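You operate a simulated robot arm through the tools that you are given. There is no shell and no other tool.

Carry out the task below with a simulated robot arm. There is one attempt and no reset: what you move stays moved.

TASK
Switch the heater off, draw the bed out and brush it clean.
Fine: switch off first; stand the brush back on its spot. Set down upright: lint brush. What is to be rubbed or washed off counts as gone when no trace of it is left.

Only the result counts: the job must be done as asked and must still hold three seconds after the hand-in. Knocking over, shifting, dropping, spilling or breaking anything else fails it.

THE ROBOT
A 6-joint arm with a two-finger parallel gripper, fixed in place. Base frame: the origin is on the floor under the middle of its stand, x ahead of it, y to its left, z up; the work surface is at about z = 772. Units: mm, rad, N and s.
With the tool pointing down near the work surface it reaches from about 260 to 680 mm from the base axis. Its first joint turns from -1.152 to 1.152 rad. Payload 2.9 kg.
The TCP is the grasp point between the finger pads, 30 mm short of the fingertips. In the tool frame z runs along the fingers and y along their closing line. Largest opening 110 mm; finger width 20, thickness 10; the body of the gripper, 48 by 112 mm, starts 55 mm behind the TCP.
Orientation is that of the tool frame in the base frame, as a unit quaternion [x, y, z, w]. With the fingers straight down and closing along the base's y, the tool's x points along the base's -x, its y along +y and its z along -z.

THE INTERFACE
- The arm moves only by the tool move_arm. Its argument "series" is a list of rows, each an object of numbers (a shift or turn left out is 0, a gripper value left out holds the last): "x", "y", "z": the shift along the base's x, y, z in units of 40 mm (1.0 is 40 mm); "rx", "ry", "rz": the turn, a rotation vector about the base's x, y, z in units of 4 degrees (1.0 is 4 degrees); "claw": the closure in counts, from 0 (fully open) to 255 (shut). In form: [{"x": .., "y": .., "z": .., "rx": .., "ry": .., "rz": .., "claw": ..}, ...]. A call has 1 to 20 rows; each row shifts and turns the commanded pose from where the row before left it. A call with a number of a shift or a turn outside -1 to 1 is refused whole. A row lasts 0.2 s, in which the tool goes at most 50 mm and 0.15 rad; a call with a longer step from one row to the next is refused whole, and so is a gripper value outside its range. Where a pose cannot be reached the arm comes as near as it can. A force on the tool above 50 N (or 10 N above the force at the start of the call, whichever is more), or a blocked arm, ends the call early, and 0.2 s more pass. The fingers move at their own pace (about 108 mm/s each) and stop on an object; they squeeze with about 35 N. The grip force told is the motor's: it shows also when the fingers shut on nothing. Time passes only in rows, and 0.2 s behind the last, so rows that do not move let the fingers close. The reply holds the time, the measured pose of the TCP, the force on the tool along the base axes, the opening and the grip force, in the units named above and with some noise, with the torque about the TCP (base axes, N m) and any sound that the robot's microphone picked up, and new pictures: "views" is both (left out), scene, wrist or none.
- Cameras (640 x 400 px; columns grow to the right, rows downward): "scene" is fixed at [74.8, 430.6, 1387.1]; the picture's right is [-0.79, -0.61, 0.00], its down [-0.33, 0.43, -0.84] and it looks along [0.51, -0.66, -0.54] (base axes); focal length 343 px, centre (320, 200). "wrist" rides on the gripper at [72, 17, -103] in the tool frame; the picture's right is [-0.23, 0.97, 0.00], its down [-0.76, -0.18, -0.62] and it looks along [-0.61, -0.14, 0.78] (tool axes); focal length 222 px, centre (320, 200). There is no depth. A picture from a camera that has moved, and an enlarged one, comes with that camera's place and axes in the base frame and with its lens.
- zoom(camera, box): a new picture of the part [left, top, right, bottom] of that camera's present view, enlarged. The clock stands still meanwhile.
- close_job(): hands the job in; it is judged then, once.

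Places have to be worked out from the pictures, the camera data and where the tool is seen. Open the gripper and draw the arm clear of the work before you hand the job in, unless the task says otherwise.

The tools are called by a JSON object that holds its "fn" and its "kwargs". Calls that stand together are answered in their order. move_arm: Moves the arm, as the interface text tells. Its arguments: {"type":"object","properties":{"series":{"type":"array","items":{"type":"object","properties":{"x":{"type":"number"},"y":{"type":"number"},"z":{"type":"number"},"rx":{"type":"number"},"ry":{"type":"number"},"rz":{"type":"number"},"claw":{"type":"number"}}}},"views":{"type":"string","enum":["both","scene","wrist","none"]}},"required":["series"]} The other tools are called the same way: zoom (camera, box) takes an enlarged picture of a part of a camera's view; close_job () hands the job in.

At the start:

```text
clock: 0.0
tool_pos: [481.2, -111.5, 1149.6]
tcp_rot: [0.0, 1.0, 0.0, -0.001]
force: [0.2, 0.0, 0.6]
moment: [0.0, -0.01, 0.03]
opening: 110.0
grasp_force: 0.0
```

scene: 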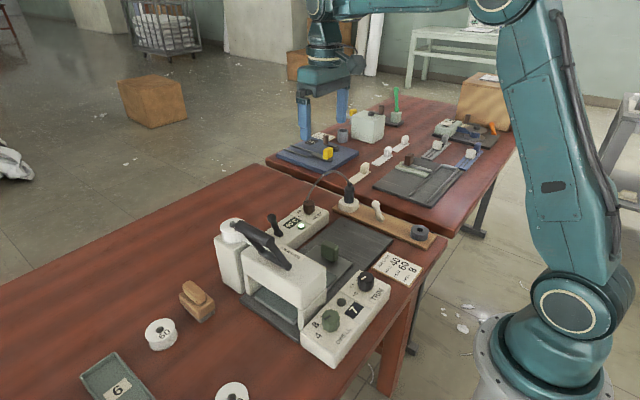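
wrist: 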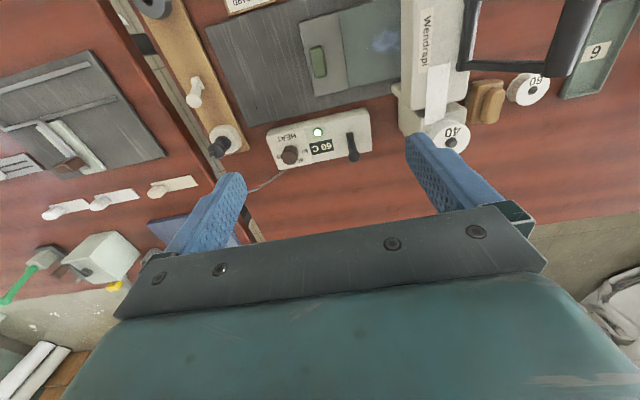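

I start by looking at the station in detail before moving anything: the press with heater panel, the bed, and the brush.

{"fn": "zoom", "kwargs": {"camera": "scene", "box": [200, 170, 440, 320]}}

{"fn": "zoom", "kwargs": {"camera": "scene", "box": [60, 250, 300, 400]}}

{"fn": "zoom", "kwargs": {"camera": "scene", "box": [270, 80, 510, 230]}}

{"fn": "zoom", "kwargs": {"camera": "wrist", "box": [180, 0, 420, 150]}}

{"fn": "zoom", "kwargs": {"camera": "wrist", "box": [380, 0, 640, 160]}}

{"fn": "zoom", "kwargs": {"camera": "wrist", "box": [0, 40, 220, 320]}}

```text
2.67 times, centred on (320, 245) of scene
camera zoom: at [74.8, 430.6, 1387.1], right [-0.79, -0.61, 0.0], down [-0.33, 0.43, -0.84], along [0.51, -0.66, -0.54], focal length 915 px, centre (320, 80)
```

zoom: 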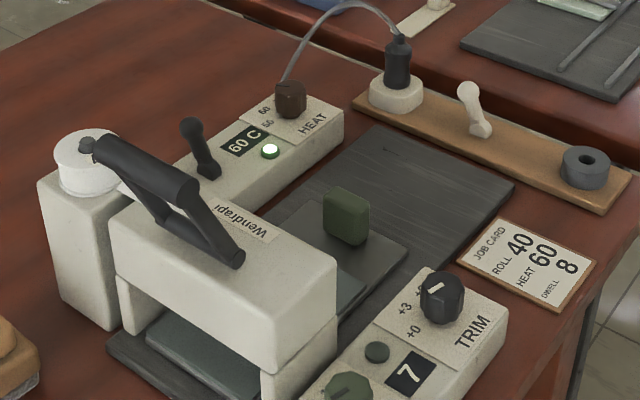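

```text
2.67 times, centred on (180, 325) of scene
camera zoom: at [74.8, 430.6, 1387.1], right [-0.79, -0.61, 0.0], down [-0.33, 0.43, -0.84], along [0.51, -0.66, -0.54], focal length 915 px, centre (693, -133)
```

zoom: 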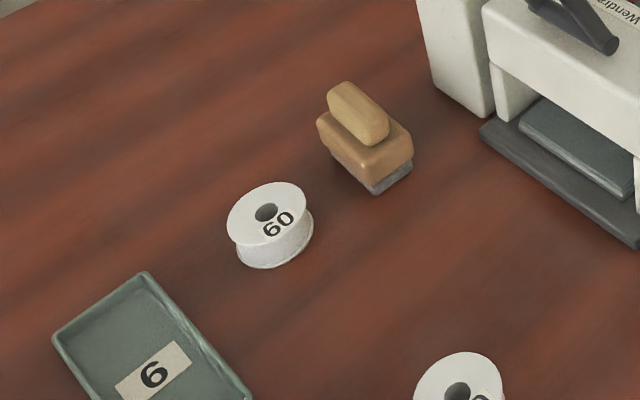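

```text
2.67 times, centred on (390, 155) of scene
camera zoom: at [74.8, 430.6, 1387.1], right [-0.79, -0.61, 0.0], down [-0.33, 0.43, -0.84], along [0.51, -0.66, -0.54], focal length 915 px, centre (133, 320)
```

zoom: 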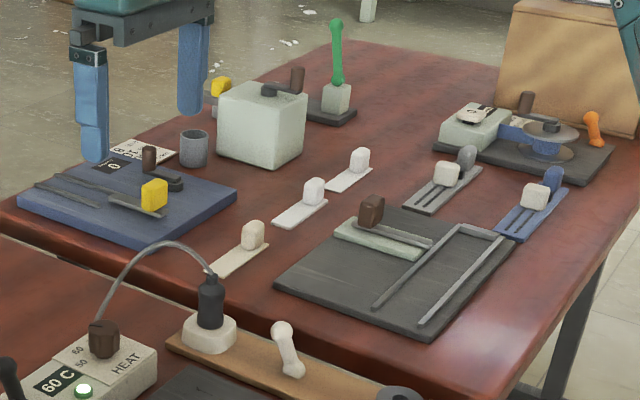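

```text
2.67 times, centred on (300, 75) of wrist
camera zoom: at [409.6, -93.3, 1254.9], right [0.23, 0.97, 0.0], down [0.76, -0.18, 0.62], along [0.61, -0.14, -0.78], focal length 592 px, centre (373, 533)
```

zoom: 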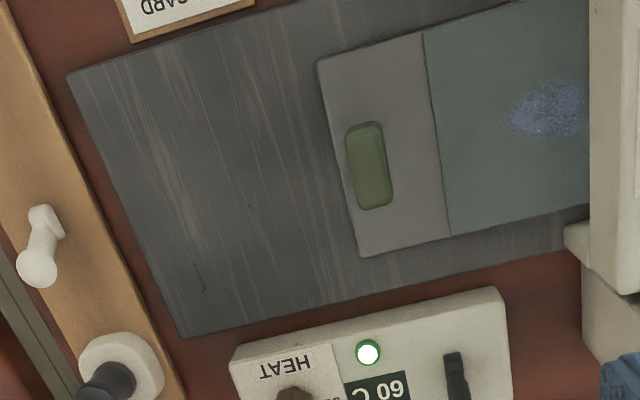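

```text
2.46 times, centred on (510, 80) of wrist
camera zoom: at [409.6, -93.3, 1254.9], right [0.23, 0.97, 0.0], down [0.76, -0.18, 0.62], along [0.61, -0.14, -0.78], focal length 547 px, centre (-148, 495)
```

zoom: 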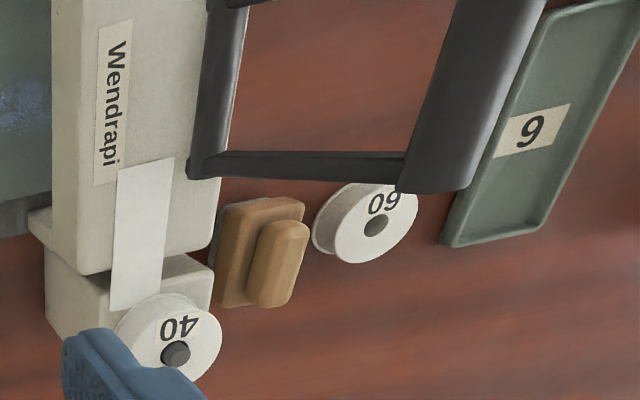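

```text
1.43 times, centred on (110, 180) of wrist
camera zoom: at [409.6, -93.3, 1254.9], right [0.23, 0.97, 0.0], down [0.76, -0.18, 0.62], along [0.61, -0.14, -0.78], focal length 317 px, centre (620, 229)
```

zoom: 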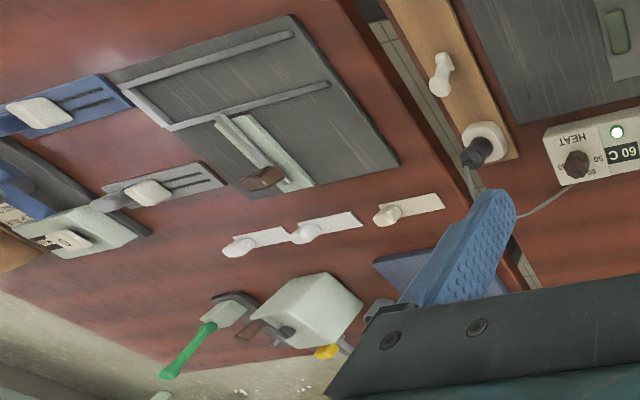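

The bed (green grip near x≈460, y≈-105) slides under the press, and a blue smudge lies on it; the brush is the wooden block to the left. I zoom tighter on the heater panel, its lever, the power strip and the brush to understand the controls.

{"fn": "zoom", "kwargs": {"camera": "scene", "box": [255, 190, 335, 240]}}

{"fn": "zoom", "kwargs": {"camera": "scene", "box": [330, 175, 442, 245]}}

{"fn": "zoom", "kwargs": {"camera": "scene", "box": [160, 260, 240, 310]}}

{"fn": "zoom", "kwargs": {"camera": "scene", "box": [290, 265, 400, 370]}}

{"fn": "zoom", "kwargs": {"camera": "wrist", "box": [250, 90, 390, 190]}}

{"fn": "zoom", "kwargs": {"camera": "wrist", "box": [150, 0, 270, 180]}}

```text
8.00 times, centred on (295, 215) of scene
camera zoom: at [74.8, 430.6, 1387.1], right [-0.79, -0.61, 0.0], down [-0.33, 0.43, -0.84], along [0.51, -0.66, -0.54], focal length 2746 px, centre (520, 80)
```

zoom: 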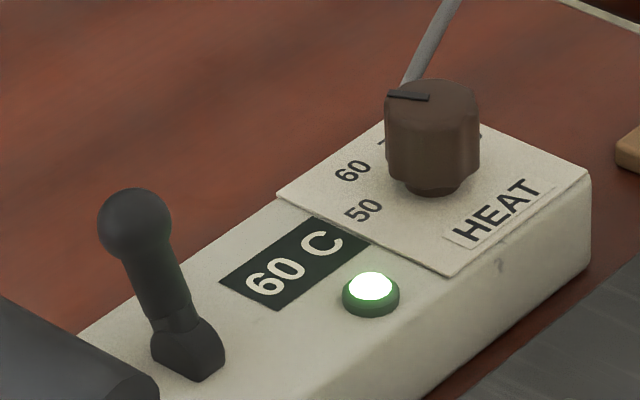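

```text
5.71 times, centred on (386, 210) of scene
camera zoom: at [74.8, 430.6, 1387.1], right [-0.79, -0.61, 0.0], down [-0.33, 0.43, -0.84], along [0.51, -0.66, -0.54], focal length 1962 px, centre (-57, 143)
```

zoom: 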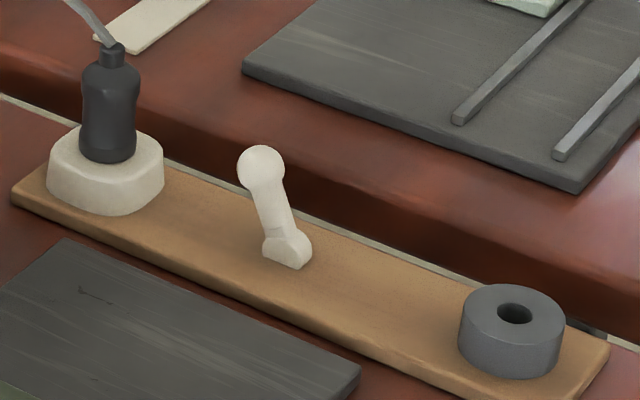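

```text
8.00 times, centred on (200, 285) of scene
camera zoom: at [74.8, 430.6, 1387.1], right [-0.79, -0.61, 0.0], down [-0.33, 0.43, -0.84], along [0.51, -0.66, -0.54], focal length 2746 px, centre (1280, -480)
```

zoom: 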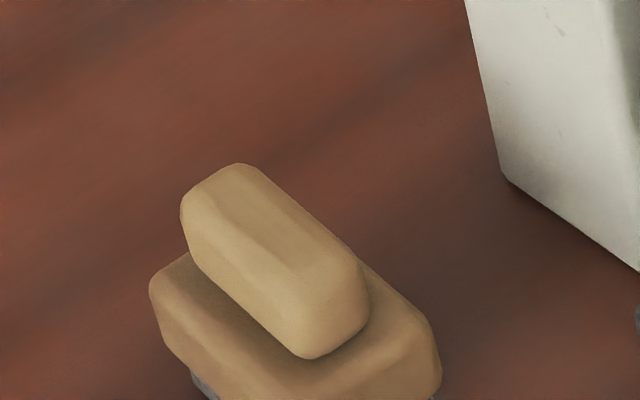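

```text
3.81 times, centred on (345, 318) of scene
camera zoom: at [74.8, 430.6, 1387.1], right [-0.79, -0.61, 0.0], down [-0.33, 0.43, -0.84], along [0.51, -0.66, -0.54], focal length 1308 px, centre (225, -248)
```

zoom: 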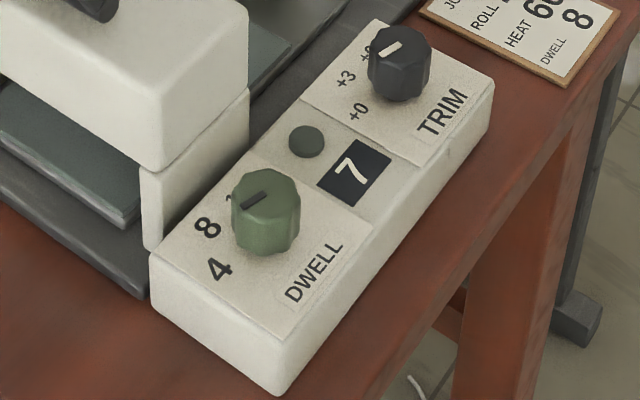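

```text
4.00 times, centred on (320, 140) of wrist
camera zoom: at [409.6, -93.3, 1254.9], right [0.23, 0.97, 0.0], down [0.76, -0.18, 0.62], along [0.61, -0.14, -0.78], focal length 888 px, centre (320, 440)
```

zoom: 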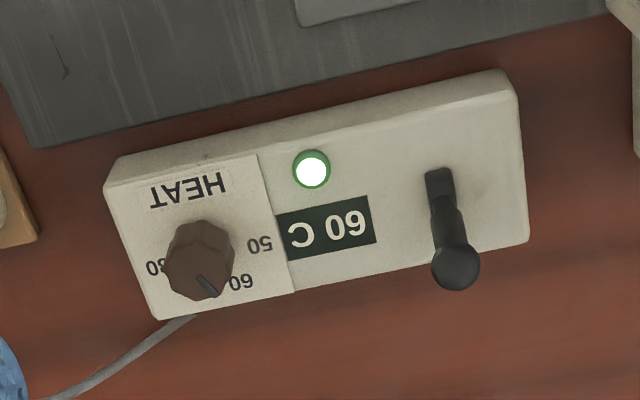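

```text
2.22 times, centred on (210, 90) of wrist
camera zoom: at [409.6, -93.3, 1254.9], right [0.23, 0.97, 0.0], down [0.76, -0.18, 0.62], along [0.61, -0.14, -0.78], focal length 494 px, centre (564, 444)
```

zoom: 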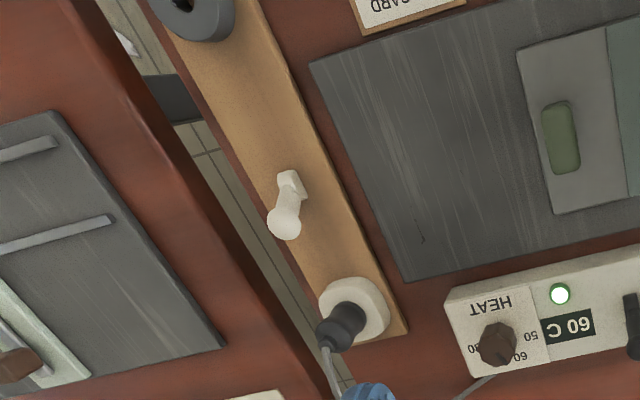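

The HEAT panel (lamp lit, display "60 C") has a black toggle leaning away from the base (+x), at roughly x≈600, y≈-60; that is the heater switch. I move down closer over it, with the fingers kept high, to get a better look from the wrist camera.

{"fn": "move_arm", "kwargs": {"series": [{"y": 0.3, "z": -0.9}, {"y": 0.3, "z": -0.9}, {"y": 0.3, "z": -0.9}, {"y": 0.3, "z": -0.9}, {}], "views": "both"}}

```text
clock: 1.2
tool_pos: [481.7, -63.7, 1004.1]
tcp_rot: [0.0, 1.0, 0.0, 0.001]
force: [-0.1, -0.5, -0.8]
moment: [0.01, -0.01, 0.01]
opening: 109.9
grasp_force: 0.1
camera wrist: at [409.9, -46.6, 1109.2], right [0.23, 0.97, 0.0], down [0.76, -0.18, 0.62], along [0.61, -0.14, -0.78], focal length 222 px, centre (320, 200)
```

scene: 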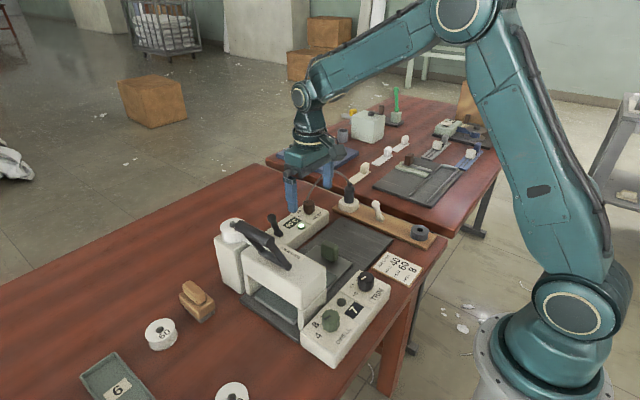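
wrist: 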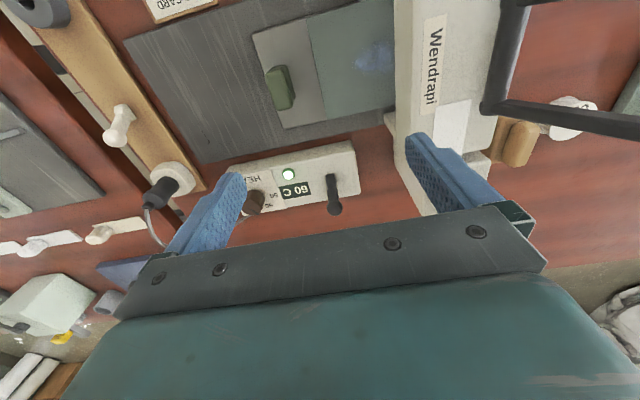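

The view is closer now; I zoom on the toggle and on the bed from this pose to triangulate places.

{"fn": "zoom", "kwargs": {"camera": "wrist", "box": [240, 120, 400, 220]}}

{"fn": "zoom", "kwargs": {"camera": "wrist", "box": [240, 0, 560, 200]}}

{"fn": "zoom", "kwargs": {"camera": "scene", "box": [200, 200, 360, 300]}}

```text
4.00 times, centred on (320, 170) of wrist
camera zoom: at [409.9, -46.6, 1109.2], right [0.23, 0.97, 0.0], down [0.76, -0.18, 0.62], along [0.61, -0.14, -0.78], focal length 888 px, centre (320, 320)
```

zoom: 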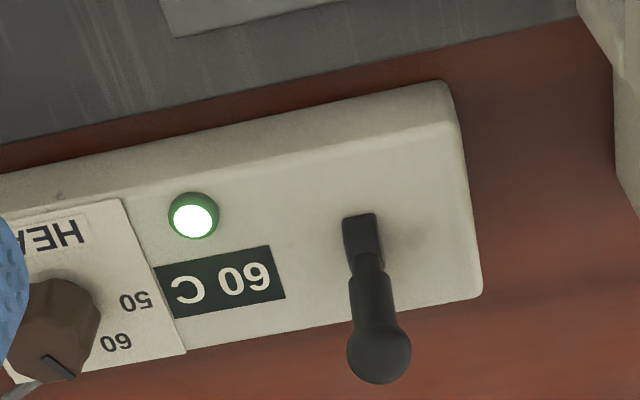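

```text
2.00 times, centred on (400, 100) of wrist
camera zoom: at [409.9, -46.6, 1109.2], right [0.23, 0.97, 0.0], down [0.76, -0.18, 0.62], along [0.61, -0.14, -0.78], focal length 444 px, centre (160, 400)
```

zoom: 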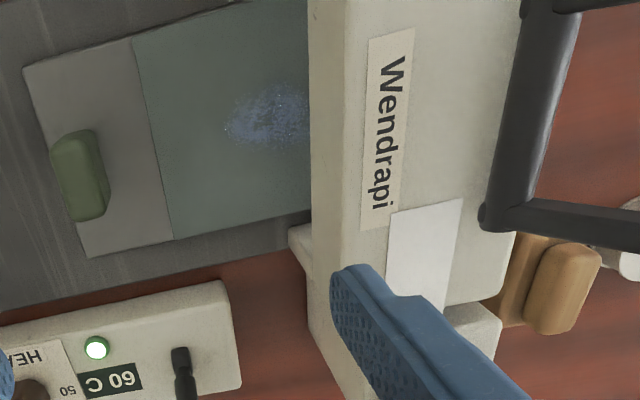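

```text
4.00 times, centred on (280, 250) of scene
camera zoom: at [74.8, 430.6, 1387.1], right [-0.79, -0.61, 0.0], down [-0.33, 0.43, -0.84], along [0.51, -0.66, -0.54], focal length 1373 px, centre (480, 0)
```

zoom: 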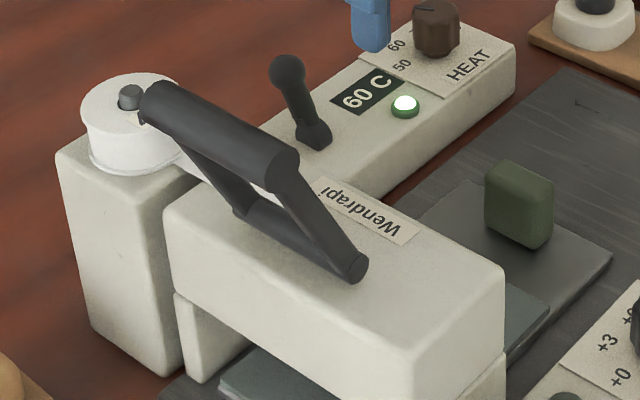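

The two wrist views and the scene view agree: the toggle's pivot is at about (607, -75, 807) and its ball at about (624, -73, 859), leaning away from the base. I shut the fingers, go beyond it at x≈660 and come down behind it, with the fingertips ~30 mm above the panel.

{"fn": "move_arm", "kwargs": {"series": [{"claw": 255}, {"x": 0.9, "y": -0.1}, {"x": 0.9, "y": -0.1}, {"x": 0.9, "y": -0.05}, {"x": 0.9}, {"x": 0.86}, {"z": -0.85}, {"z": -0.85}, {"z": -0.85}, {"z": -0.85}, {}], "views": "both"}}

```text
clock: 3.6
tool_pos: [660.7, -72.1, 868.2]
tcp_rot: [0.0, 1.0, 0.0, 0.0]
force: [-0.4, 0.0, -0.9]
moment: [-0.02, 0.0, 0.04]
opening: 0.1
grasp_force: 34.6
camera wrist: at [588.4, -55.8, 973.7], right [0.23, 0.97, 0.0], down [0.76, -0.18, 0.62], along [0.61, -0.14, -0.78], focal length 222 px, centre (320, 200)
```

scene: 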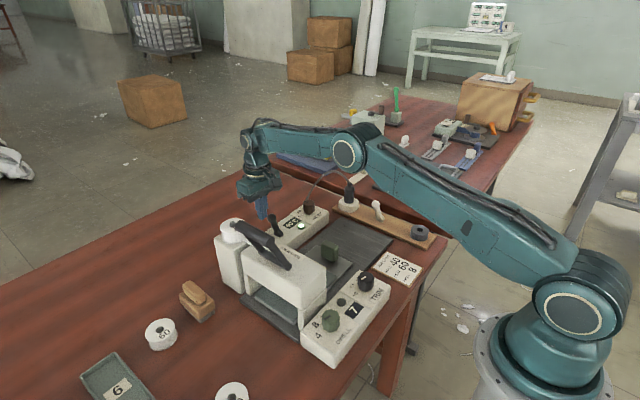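
wrist: 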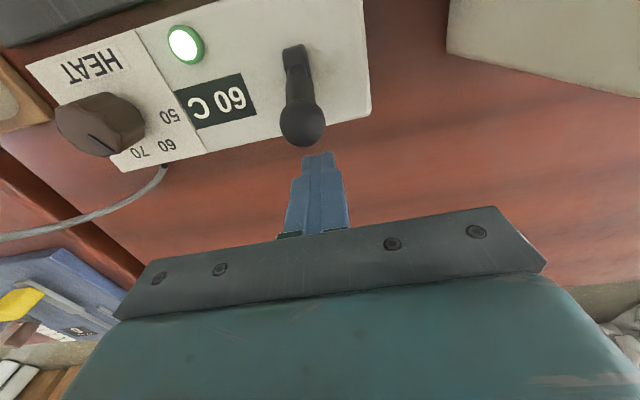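

The shut fingers stand right behind the ball (finger y=-72, ball y≈-74). I push slowly towards the base to flip the toggle.

{"fn": "move_arm", "kwargs": {"series": [{"x": -0.3}, {"x": -0.3}, {"x": -0.25}, {"x": -0.25}, {"x": -0.25}, {}], "views": "both"}}

```text
clock: 5.0
tool_pos: [612.0, -73.2, 874.7]
tcp_rot: [-0.001, 1.0, -0.001, 0.01]
force: [32.6, 2.5, 11.4]
moment: [0.12, -0.84, 0.09]
opening: 0.0
grasp_force: 34.9
camera wrist: at [537.2, -55.2, 977.5], right [0.23, 0.97, 0.0], down [0.75, -0.18, 0.64], along [0.62, -0.14, -0.77], focal length 222 px, centre (320, 200)
```

scene: 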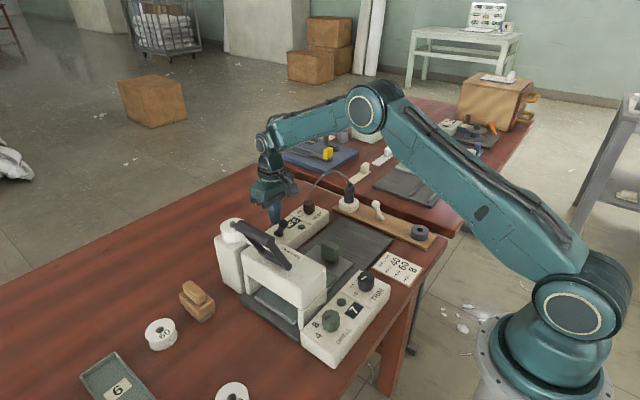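
wrist: 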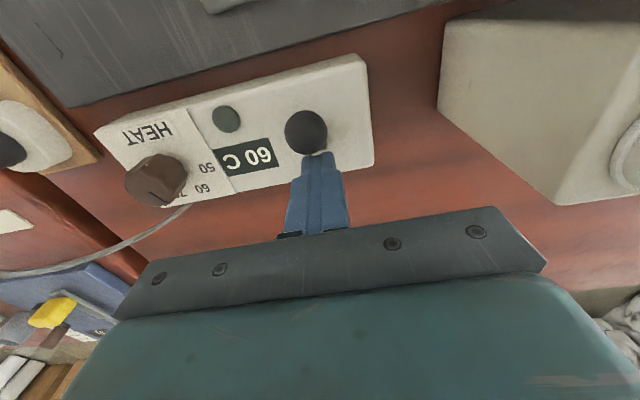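

The lamp has gone out and the lever now resists (33 N), so it is at its stop. I back off the way I came and rise to check that it stays there.

{"fn": "move_arm", "kwargs": {"series": [{"x": 0.4}, {"x": 0.5}, {"z": 0.8}, {"z": 0.9}, {"z": 0.9}, {}], "views": "both"}}

{"fn": "zoom", "kwargs": {"camera": "scene", "box": [200, 180, 360, 280]}}

```text
clock: 6.4
tool_pos: [644.0, -71.3, 974.0]
tcp_rot: [0.0, 1.0, 0.0, -0.001]
force: [0.0, 0.2, 0.5]
moment: [0.02, -0.02, -0.03]
opening: 0.3
grasp_force: 35.0
camera wrist: at [571.4, -53.6, 1078.8], right [0.23, 0.97, 0.0], down [0.76, -0.18, 0.62], along [0.61, -0.14, -0.78], focal length 222 px, centre (320, 200)
```

scene: 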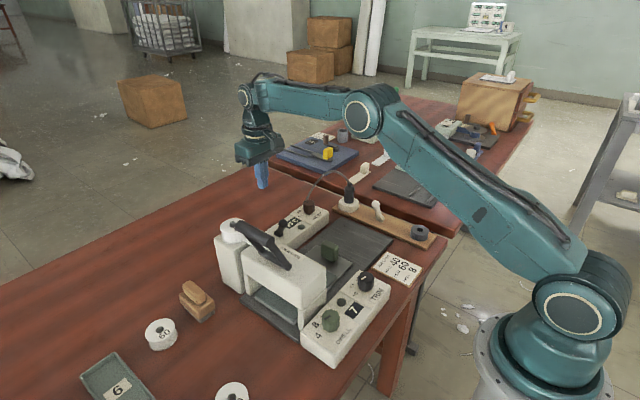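
wrist: 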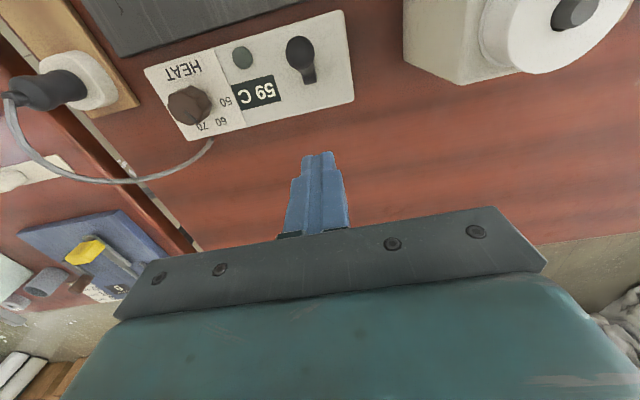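

```text
4.00 times, centred on (280, 230) of scene
camera zoom: at [74.8, 430.6, 1387.1], right [-0.79, -0.61, 0.0], down [-0.33, 0.43, -0.84], along [0.51, -0.66, -0.54], focal length 1373 px, centre (480, 80)
```

zoom: 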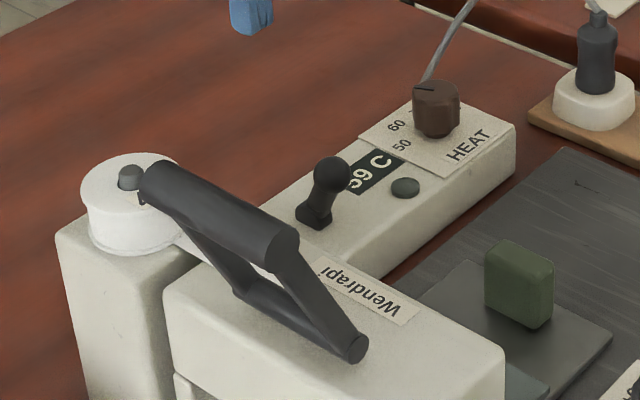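

The heater is off: lamp dark, toggle latched towards the base, display falling (59 C). Next the bed: the green grip is around (460, -107, 805); I move over to look at it from nearer and open the fingers.

{"fn": "move_arm", "kwargs": {"series": [{"x": -0.9, "y": -0.2}, {"x": -0.9, "y": -0.2}, {"x": -0.9, "y": -0.2}, {"x": -0.9, "y": -0.2}, {"x": -0.9, "y": -0.1}, {"x": -0.9, "claw": 0}, {}, {}], "views": "both"}}

{"fn": "zoom", "kwargs": {"camera": "wrist", "box": [160, 0, 480, 200]}}

```text
clock: 8.2
tool_pos: [426.4, -109.6, 971.9]
tcp_rot: [0.0, 1.0, 0.0, 0.0]
force: [0.1, -0.4, -0.3]
moment: [-0.02, 0.0, 0.0]
opening: 109.9
grasp_force: 0.0
camera wrist: at [353.7, -91.5, 1077.4], right [0.23, 0.97, 0.0], down [0.76, -0.18, 0.62], along [0.61, -0.14, -0.78], focal length 222 px, centre (320, 200)
```

scene: 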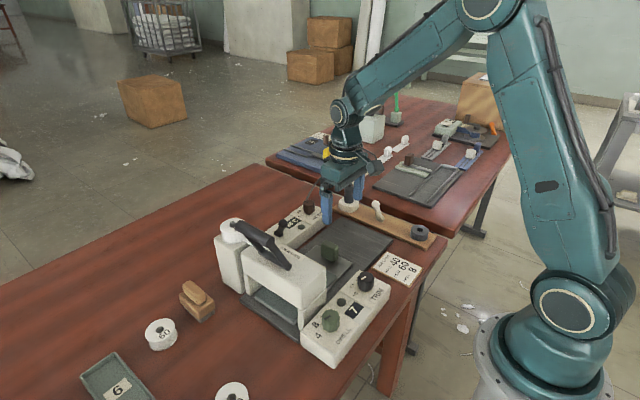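
wrist: 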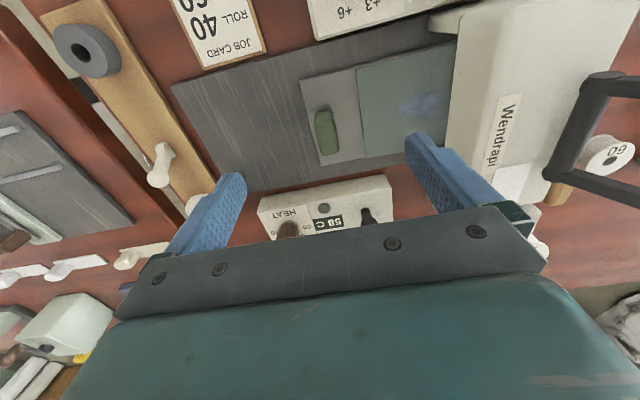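

```text
2.00 times, centred on (320, 100) of wrist
camera zoom: at [353.7, -91.5, 1077.4], right [0.23, 0.97, 0.0], down [0.76, -0.18, 0.62], along [0.61, -0.14, -0.78], focal length 444 px, centre (320, 400)
```

zoom: 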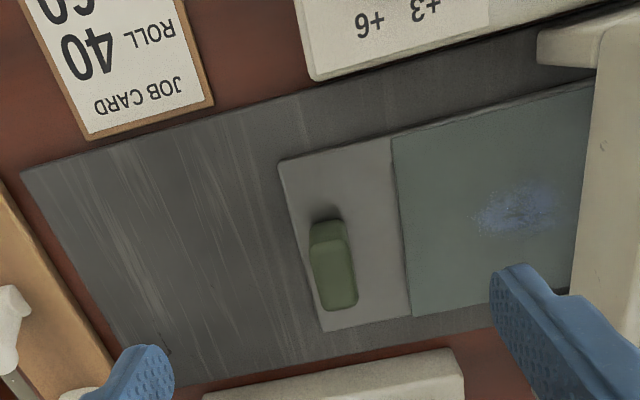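

From this view the grip's top is a slab spanning x≈439–480 at y≈-108, about 20 mm thick, top near z≈828. I straddle it with the open fingers (closing along y), tips staying a few mm above the bed plate, and close.

{"fn": "move_arm", "kwargs": {"series": [{"x": 0.84, "y": 0.04}, {"z": -0.9}, {"z": -0.9}, {"z": -0.9}, {"z": -0.5}, {"z": -0.4}, {}], "views": "both"}}

```text
clock: 9.8
tool_pos: [458.4, -106.4, 828.9]
tcp_rot: [-0.001, 1.0, -0.001, 0.0]
force: [-0.2, -0.5, 0.6]
moment: [0.02, -0.02, -0.05]
opening: 110.0
grasp_force: 0.0
camera wrist: at [387.0, -88.9, 934.0], right [0.23, 0.97, 0.0], down [0.76, -0.18, 0.62], along [0.61, -0.14, -0.78], focal length 222 px, centre (320, 200)
```

scene: 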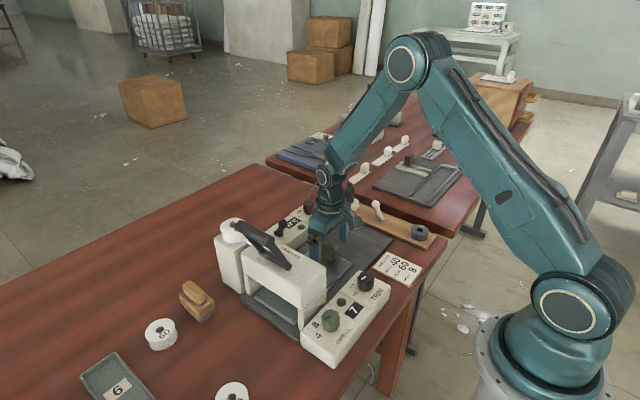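
wrist: 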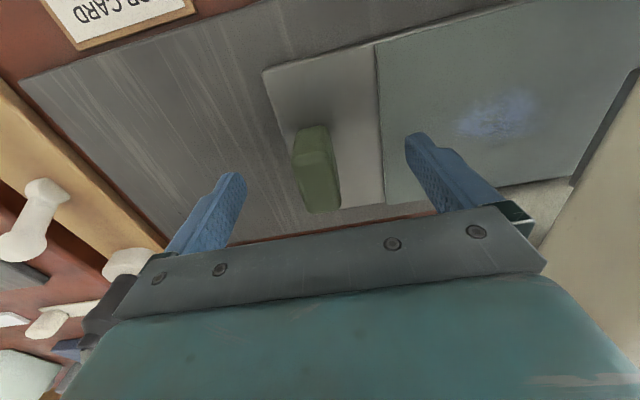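

The grip sits between the fingers. I close on it.

{"fn": "move_arm", "kwargs": {"series": [{"claw": 255}, {}, {}, {}], "views": "wrist"}}

```text
clock: 10.8
tool_pos: [460.0, -107.5, 828.9]
tcp_rot: [0.001, 1.0, -0.001, 0.0]
force: [0.9, -16.1, -4.8]
moment: [-0.07, -0.12, 0.44]
opening: 23.9
grasp_force: 44.9
camera wrist: at [387.0, -90.2, 934.1], right [0.23, 0.97, 0.0], down [0.76, -0.18, 0.62], along [0.61, -0.14, -0.78], focal length 222 px, centre (320, 200)
```

wrist: 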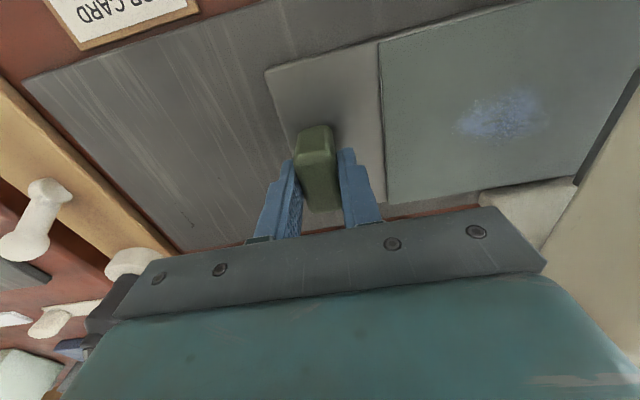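

Gripped at 23.9 mm. I draw the bed out towards -y gently and watch the force.

{"fn": "move_arm", "kwargs": {"series": [{"y": -0.25}, {"y": -0.3}, {"y": -0.3}, {"y": -0.3}, {"y": -0.3}, {}], "views": "both"}}

```text
clock: 12.2
tool_pos: [459.1, -165.0, 829.0]
tcp_rot: [0.0, 1.0, 0.0, 0.0]
force: [4.5, 0.0, -1.9]
moment: [0.26, 0.31, 0.13]
opening: 24.0
grasp_force: 45.4
camera wrist: at [386.9, -147.6, 934.1], right [0.23, 0.97, 0.0], down [0.76, -0.18, 0.62], along [0.61, -0.14, -0.78], focal length 222 px, centre (320, 200)
```

scene: 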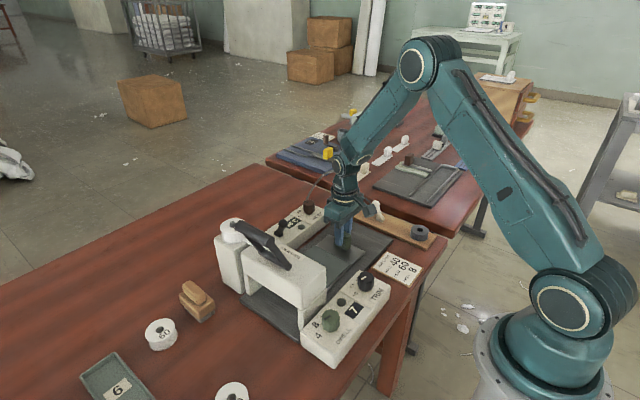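
wrist: 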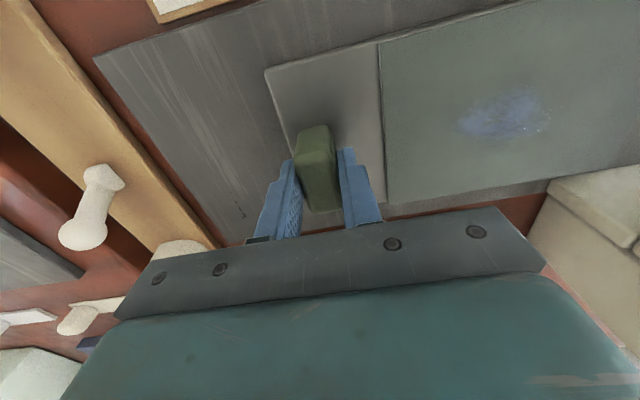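

The bed follows with hardly any resistance; 58 mm out so far. I keep pulling towards its stop.

{"fn": "move_arm", "kwargs": {"series": [{"y": -0.3}, {"y": -0.3}, {"y": -0.3}, {"y": -0.3}, {"y": -0.2}, {}], "views": "both"}}

```text
clock: 13.6
tool_pos: [458.9, -221.3, 828.6]
tcp_rot: [0.001, 1.0, 0.001, -0.002]
force: [0.1, 2.2, -14.1]
moment: [-0.21, 0.32, 0.06]
opening: 24.1
grasp_force: 44.9
camera wrist: at [387.2, -204.3, 934.4], right [0.23, 0.97, 0.0], down [0.76, -0.18, 0.62], along [0.6, -0.14, -0.78], focal length 222 px, centre (320, 200)
```

scene: 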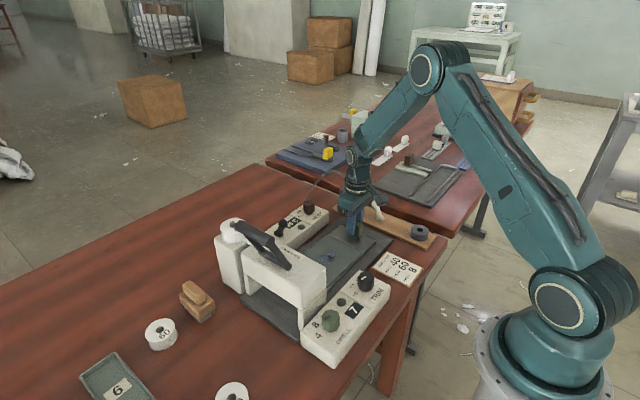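
wrist: 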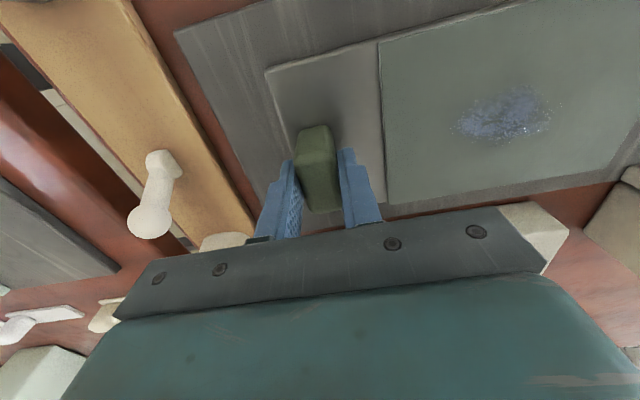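

About 115 mm out, force still low. I continue in small steps, minding the white lever on the strip at about (440, -303).

{"fn": "move_arm", "kwargs": {"series": [{"y": -0.2}, {"y": -0.2}, {"y": -0.2}, {}], "views": "both"}}

```text
clock: 14.6
tool_pos: [459.7, -245.0, 828.8]
tcp_rot: [0.0, 1.0, 0.001, -0.001]
force: [-10.7, 1.2, -8.4]
moment: [0.06, 0.72, 0.35]
opening: 24.1
grasp_force: 45.3
camera wrist: at [387.3, -227.3, 934.5], right [0.23, 0.97, 0.0], down [0.76, -0.18, 0.62], along [0.6, -0.14, -0.78], focal length 222 px, centre (320, 200)
```

scene: 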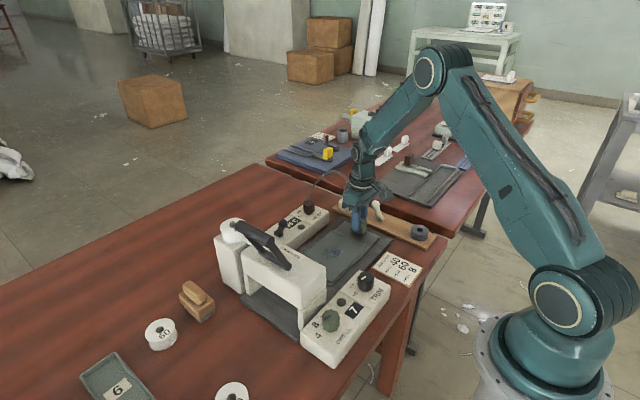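
wrist: 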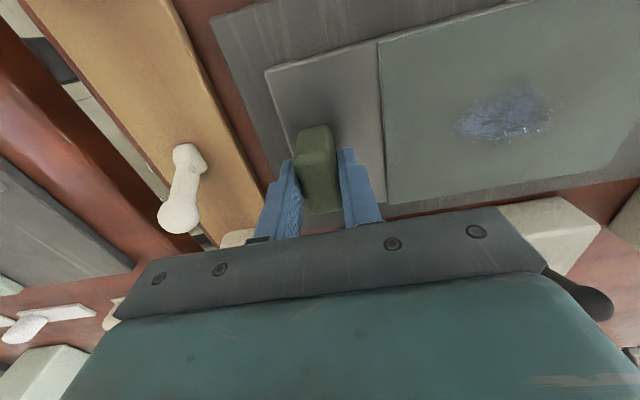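

Still sliding freely (y force ≈1 N). I go on in finer steps to find the stop.

{"fn": "move_arm", "kwargs": {"series": [{"y": -0.15}, {"y": -0.15}, {"y": -0.15}, {}], "views": "both"}}

```text
clock: 15.6
tool_pos: [459.1, -258.2, 829.1]
tcp_rot: [-0.004, 1.0, 0.004, -0.002]
force: [-10.3, 40.1, 1.9]
moment: [-0.56, -0.39, -0.75]
opening: 24.3
grasp_force: 45.1
camera wrist: at [387.4, -242.2, 934.7], right [0.22, 0.98, 0.01], down [0.77, -0.18, 0.62], along [0.6, -0.13, -0.79], focal length 222 px, centre (320, 200)
```

scene: 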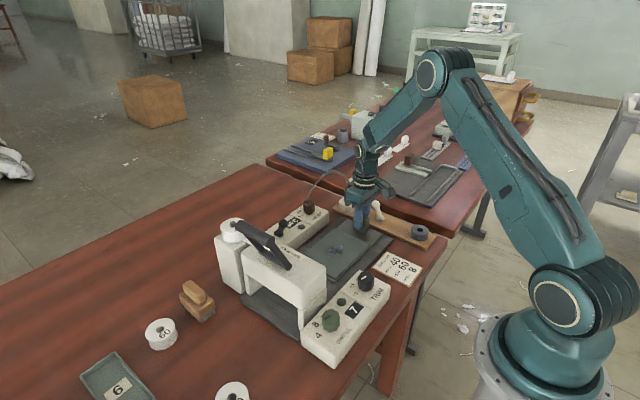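
wrist: 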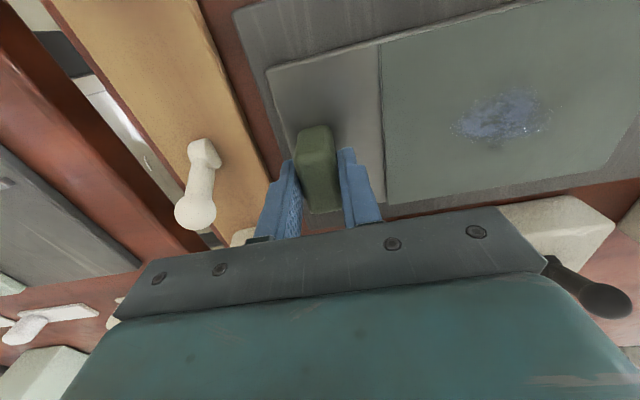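

Force has risen to 40 N at y≈-258: the bed is at its stop, about 150 mm drawn out. I ease off the pull, open the fingers only a little (the white lever is near) and go straight up.

{"fn": "move_arm", "kwargs": {"series": [{"y": 0.07}, {"claw": 160}, {"claw": 160}, {"z": 0.5}, {"z": 0.8}, {"z": 0.9}, {"z": 0.9}, {}], "views": "both"}}

```text
clock: 17.4
tool_pos: [457.5, -260.1, 953.6]
tcp_rot: [0.0, 1.0, 0.001, 0.0]
force: [-0.2, 0.7, -0.6]
moment: [-0.02, 0.02, 0.01]
opening: 40.9
grasp_force: 0.1
camera wrist: at [386.1, -242.2, 1059.2], right [0.23, 0.97, 0.0], down [0.76, -0.18, 0.62], along [0.61, -0.14, -0.78], focal length 222 px, centre (320, 200)
```

scene: 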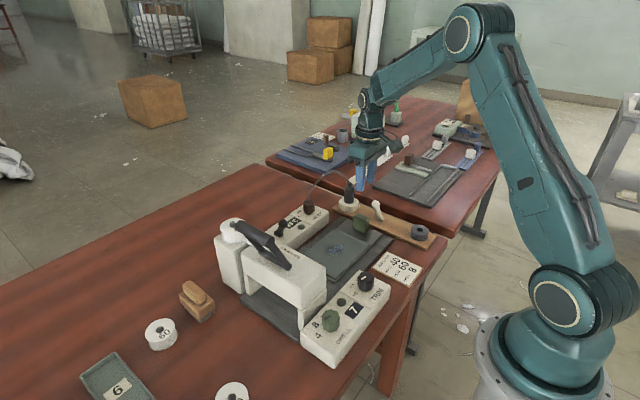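
wrist: 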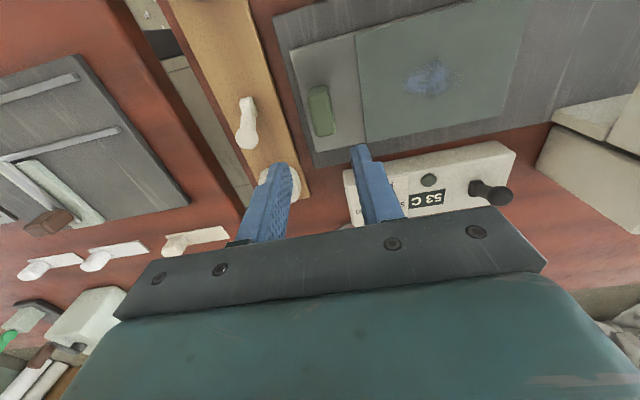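

The bed is out with the whole pad clear of the press, and nothing else moved; I enlarge the pad to locate the lint patch.

{"fn": "zoom", "kwargs": {"camera": "wrist", "box": [280, 0, 560, 175]}}

{"fn": "zoom", "kwargs": {"camera": "scene", "box": [280, 215, 408, 295]}}

```text
2.29 times, centred on (420, 88) of wrist
camera zoom: at [386.1, -242.2, 1059.2], right [0.23, 0.97, 0.0], down [0.76, -0.18, 0.62], along [0.61, -0.14, -0.78], focal length 508 px, centre (91, 457)
```

zoom: 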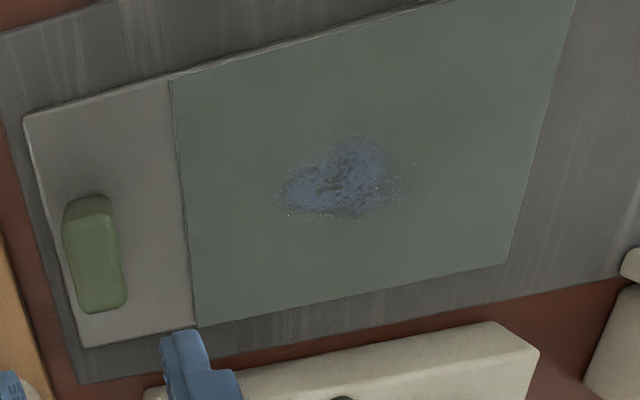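

```text
5.00 times, centred on (344, 255) of scene
camera zoom: at [74.8, 430.6, 1387.1], right [-0.79, -0.61, 0.0], down [-0.33, 0.43, -0.84], along [0.51, -0.66, -0.54], focal length 1716 px, centre (200, -75)
```

zoom: 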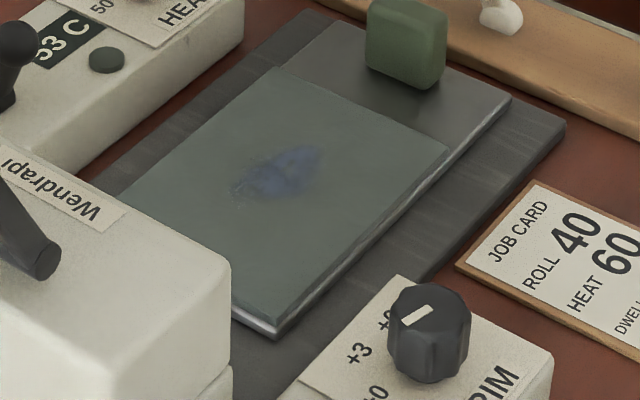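

The pad lies at about x 405–518, y -212…-53, and the lint patch at about x 440–483, y -170…-104. Now for the brush at roughly (602, 193), with its handle turned about -14°; the press handle reaches up to z≈1015, so I rise to z≈1100 before crossing over.

{"fn": "move_arm", "kwargs": {"series": [{"z": 0.92}, {"z": 0.92}, {"z": 0.92}, {"z": 0.92}, {"x": 0.22, "y": 0.95}, {"x": 0.22, "y": 0.95}, {"x": 0.22, "y": 0.95}, {"x": 0.22, "y": 0.95}, {"x": 0.22, "y": 0.95}, {"x": 0.22, "y": 0.95}, {"x": 0.22, "y": 0.95}, {"x": 0.22, "y": 0.95}, {"x": 0.22, "y": 0.95}, {"x": 0.22, "y": 0.95}, {"x": 0.22, "y": 0.95}, {"x": 0.14, "y": 0.95}, {}], "views": "both"}}

```text
clock: 21.0
tool_pos: [561.1, 196.3, 1098.9]
tcp_rot: [0.0, 1.0, 0.0, -0.001]
force: [0.2, 0.3, -1.0]
moment: [-0.03, 0.0, 0.03]
opening: 41.5
grasp_force: 0.1
camera wrist: at [488.6, 212.9, 1203.8], right [0.23, 0.97, 0.0], down [0.76, -0.18, 0.62], along [0.61, -0.14, -0.78], focal length 222 px, centre (320, 200)
```

scene: 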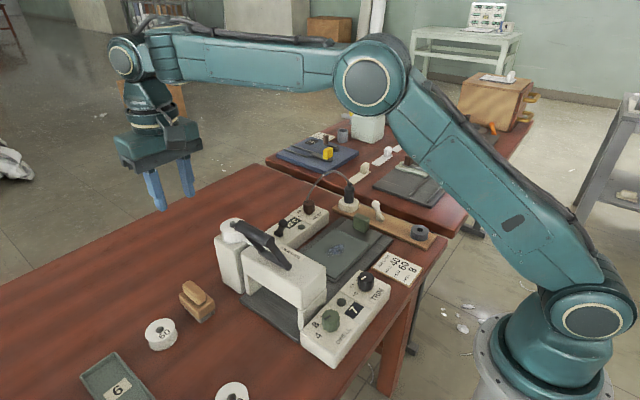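
wrist: 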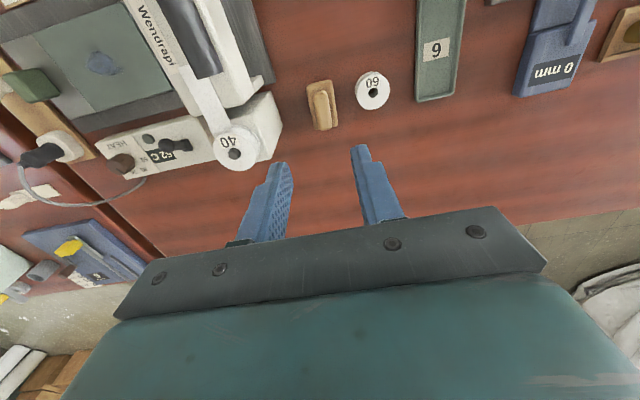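

The brush is in view between the 60 roll and the press column. I zoom in on it to get its place and heading.

{"fn": "zoom", "kwargs": {"camera": "wrist", "box": [240, 50, 400, 150]}}

{"fn": "zoom", "kwargs": {"camera": "scene", "box": [140, 250, 268, 330]}}

```text
4.00 times, centred on (320, 100) of wrist
camera zoom: at [488.6, 212.9, 1203.8], right [0.23, 0.97, 0.0], down [0.76, -0.18, 0.62], along [0.61, -0.14, -0.78], focal length 888 px, centre (320, 600)
```

zoom: 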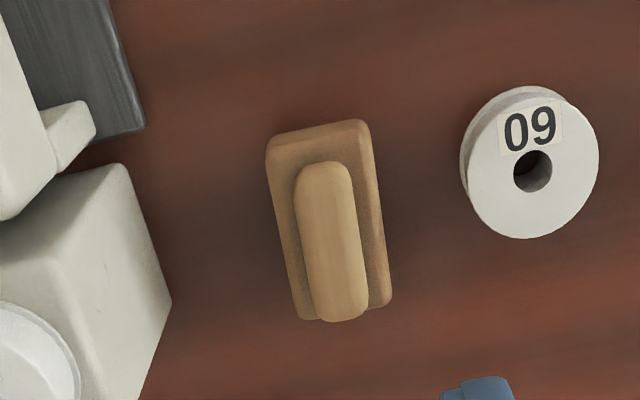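

```text
5.00 times, centred on (204, 290) of scene
camera zoom: at [74.8, 430.6, 1387.1], right [-0.79, -0.61, 0.0], down [-0.33, 0.43, -0.84], along [0.51, -0.66, -0.54], focal length 1716 px, centre (900, -250)
```

zoom: 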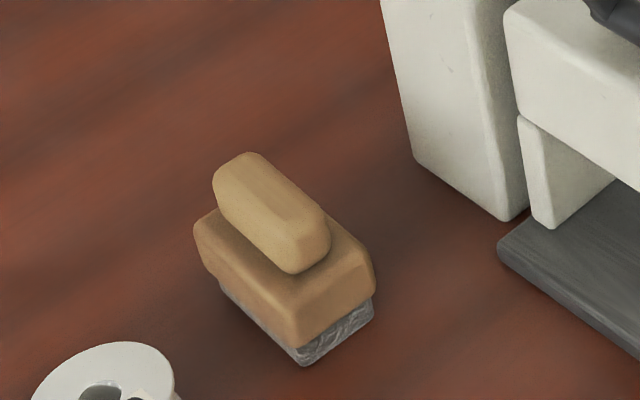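

Brush: ridge centre ≈(602, 191), heading about -5.5°, block ≈70×41 mm, total height ≈51 mm (top z≈823). I turn the gripper to match, set the opening to ~65 mm and come down to z≈890 above it for a check.

{"fn": "move_arm", "kwargs": {"series": [{"x": 0.51, "y": -0.06, "rz": -0.7, "claw": 104}, {"x": 0.51, "y": -0.06, "rz": -0.7}, {"z": -0.9}, {"z": -0.9}, {"z": -0.9}, {"z": -0.9}, {"z": -0.9}, {"z": -0.7}, {}], "views": "both"}}

{"fn": "zoom", "kwargs": {"camera": "wrist", "box": [200, 20, 440, 170]}}

{"fn": "zoom", "kwargs": {"camera": "scene", "box": [140, 220, 268, 300]}}

```text
clock: 23.0
tool_pos: [601.9, 188.7, 892.1]
tcp_rot: [0.049, 0.999, 0.0, 0.0]
force: [-0.1, -0.1, -0.3]
moment: [-0.01, -0.02, 0.03]
opening: 65.2
grasp_force: 0.1
camera wrist: at [531.9, 213.8, 997.1], right [0.32, 0.95, 0.0], down [0.74, -0.25, 0.62], along [0.59, -0.2, -0.78], focal length 222 px, centre (320, 200)
```

scene: 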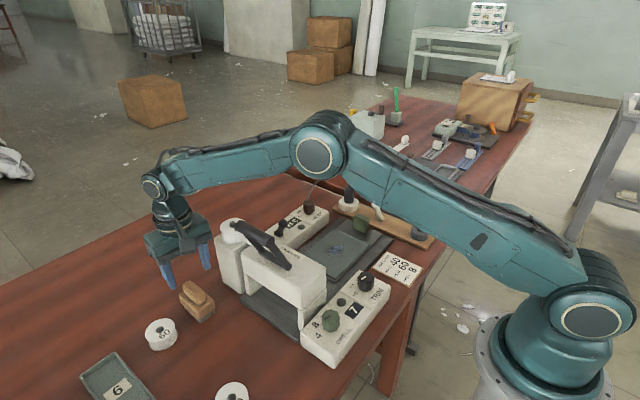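
wrist: 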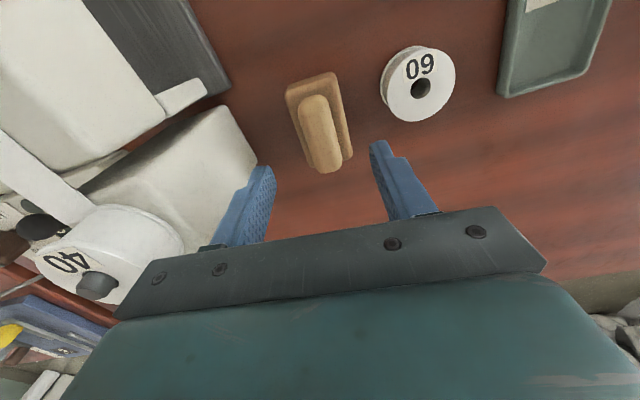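

```text
2.67 times, centred on (320, 95) of wrist
camera zoom: at [531.9, 213.8, 997.1], right [0.32, 0.95, 0.0], down [0.74, -0.25, 0.62], along [0.59, -0.2, -0.78], focal length 592 px, centre (320, 480)
```

zoom: 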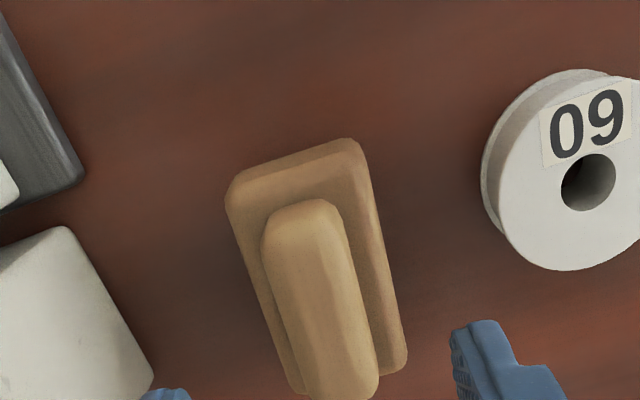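

```text
5.00 times, centred on (204, 260) of scene
camera zoom: at [74.8, 430.6, 1387.1], right [-0.79, -0.61, 0.0], down [-0.33, 0.43, -0.84], along [0.51, -0.66, -0.54], focal length 1716 px, centre (900, -100)
```

zoom: 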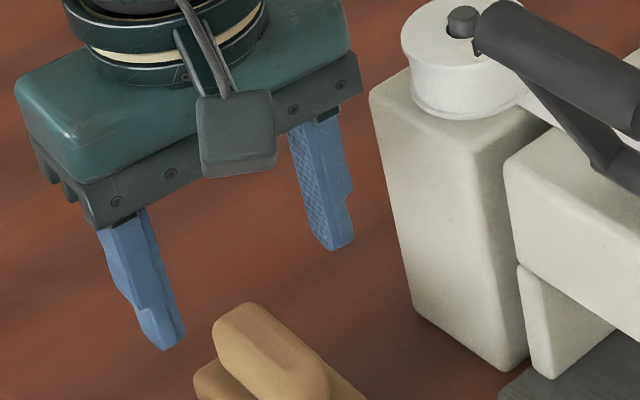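

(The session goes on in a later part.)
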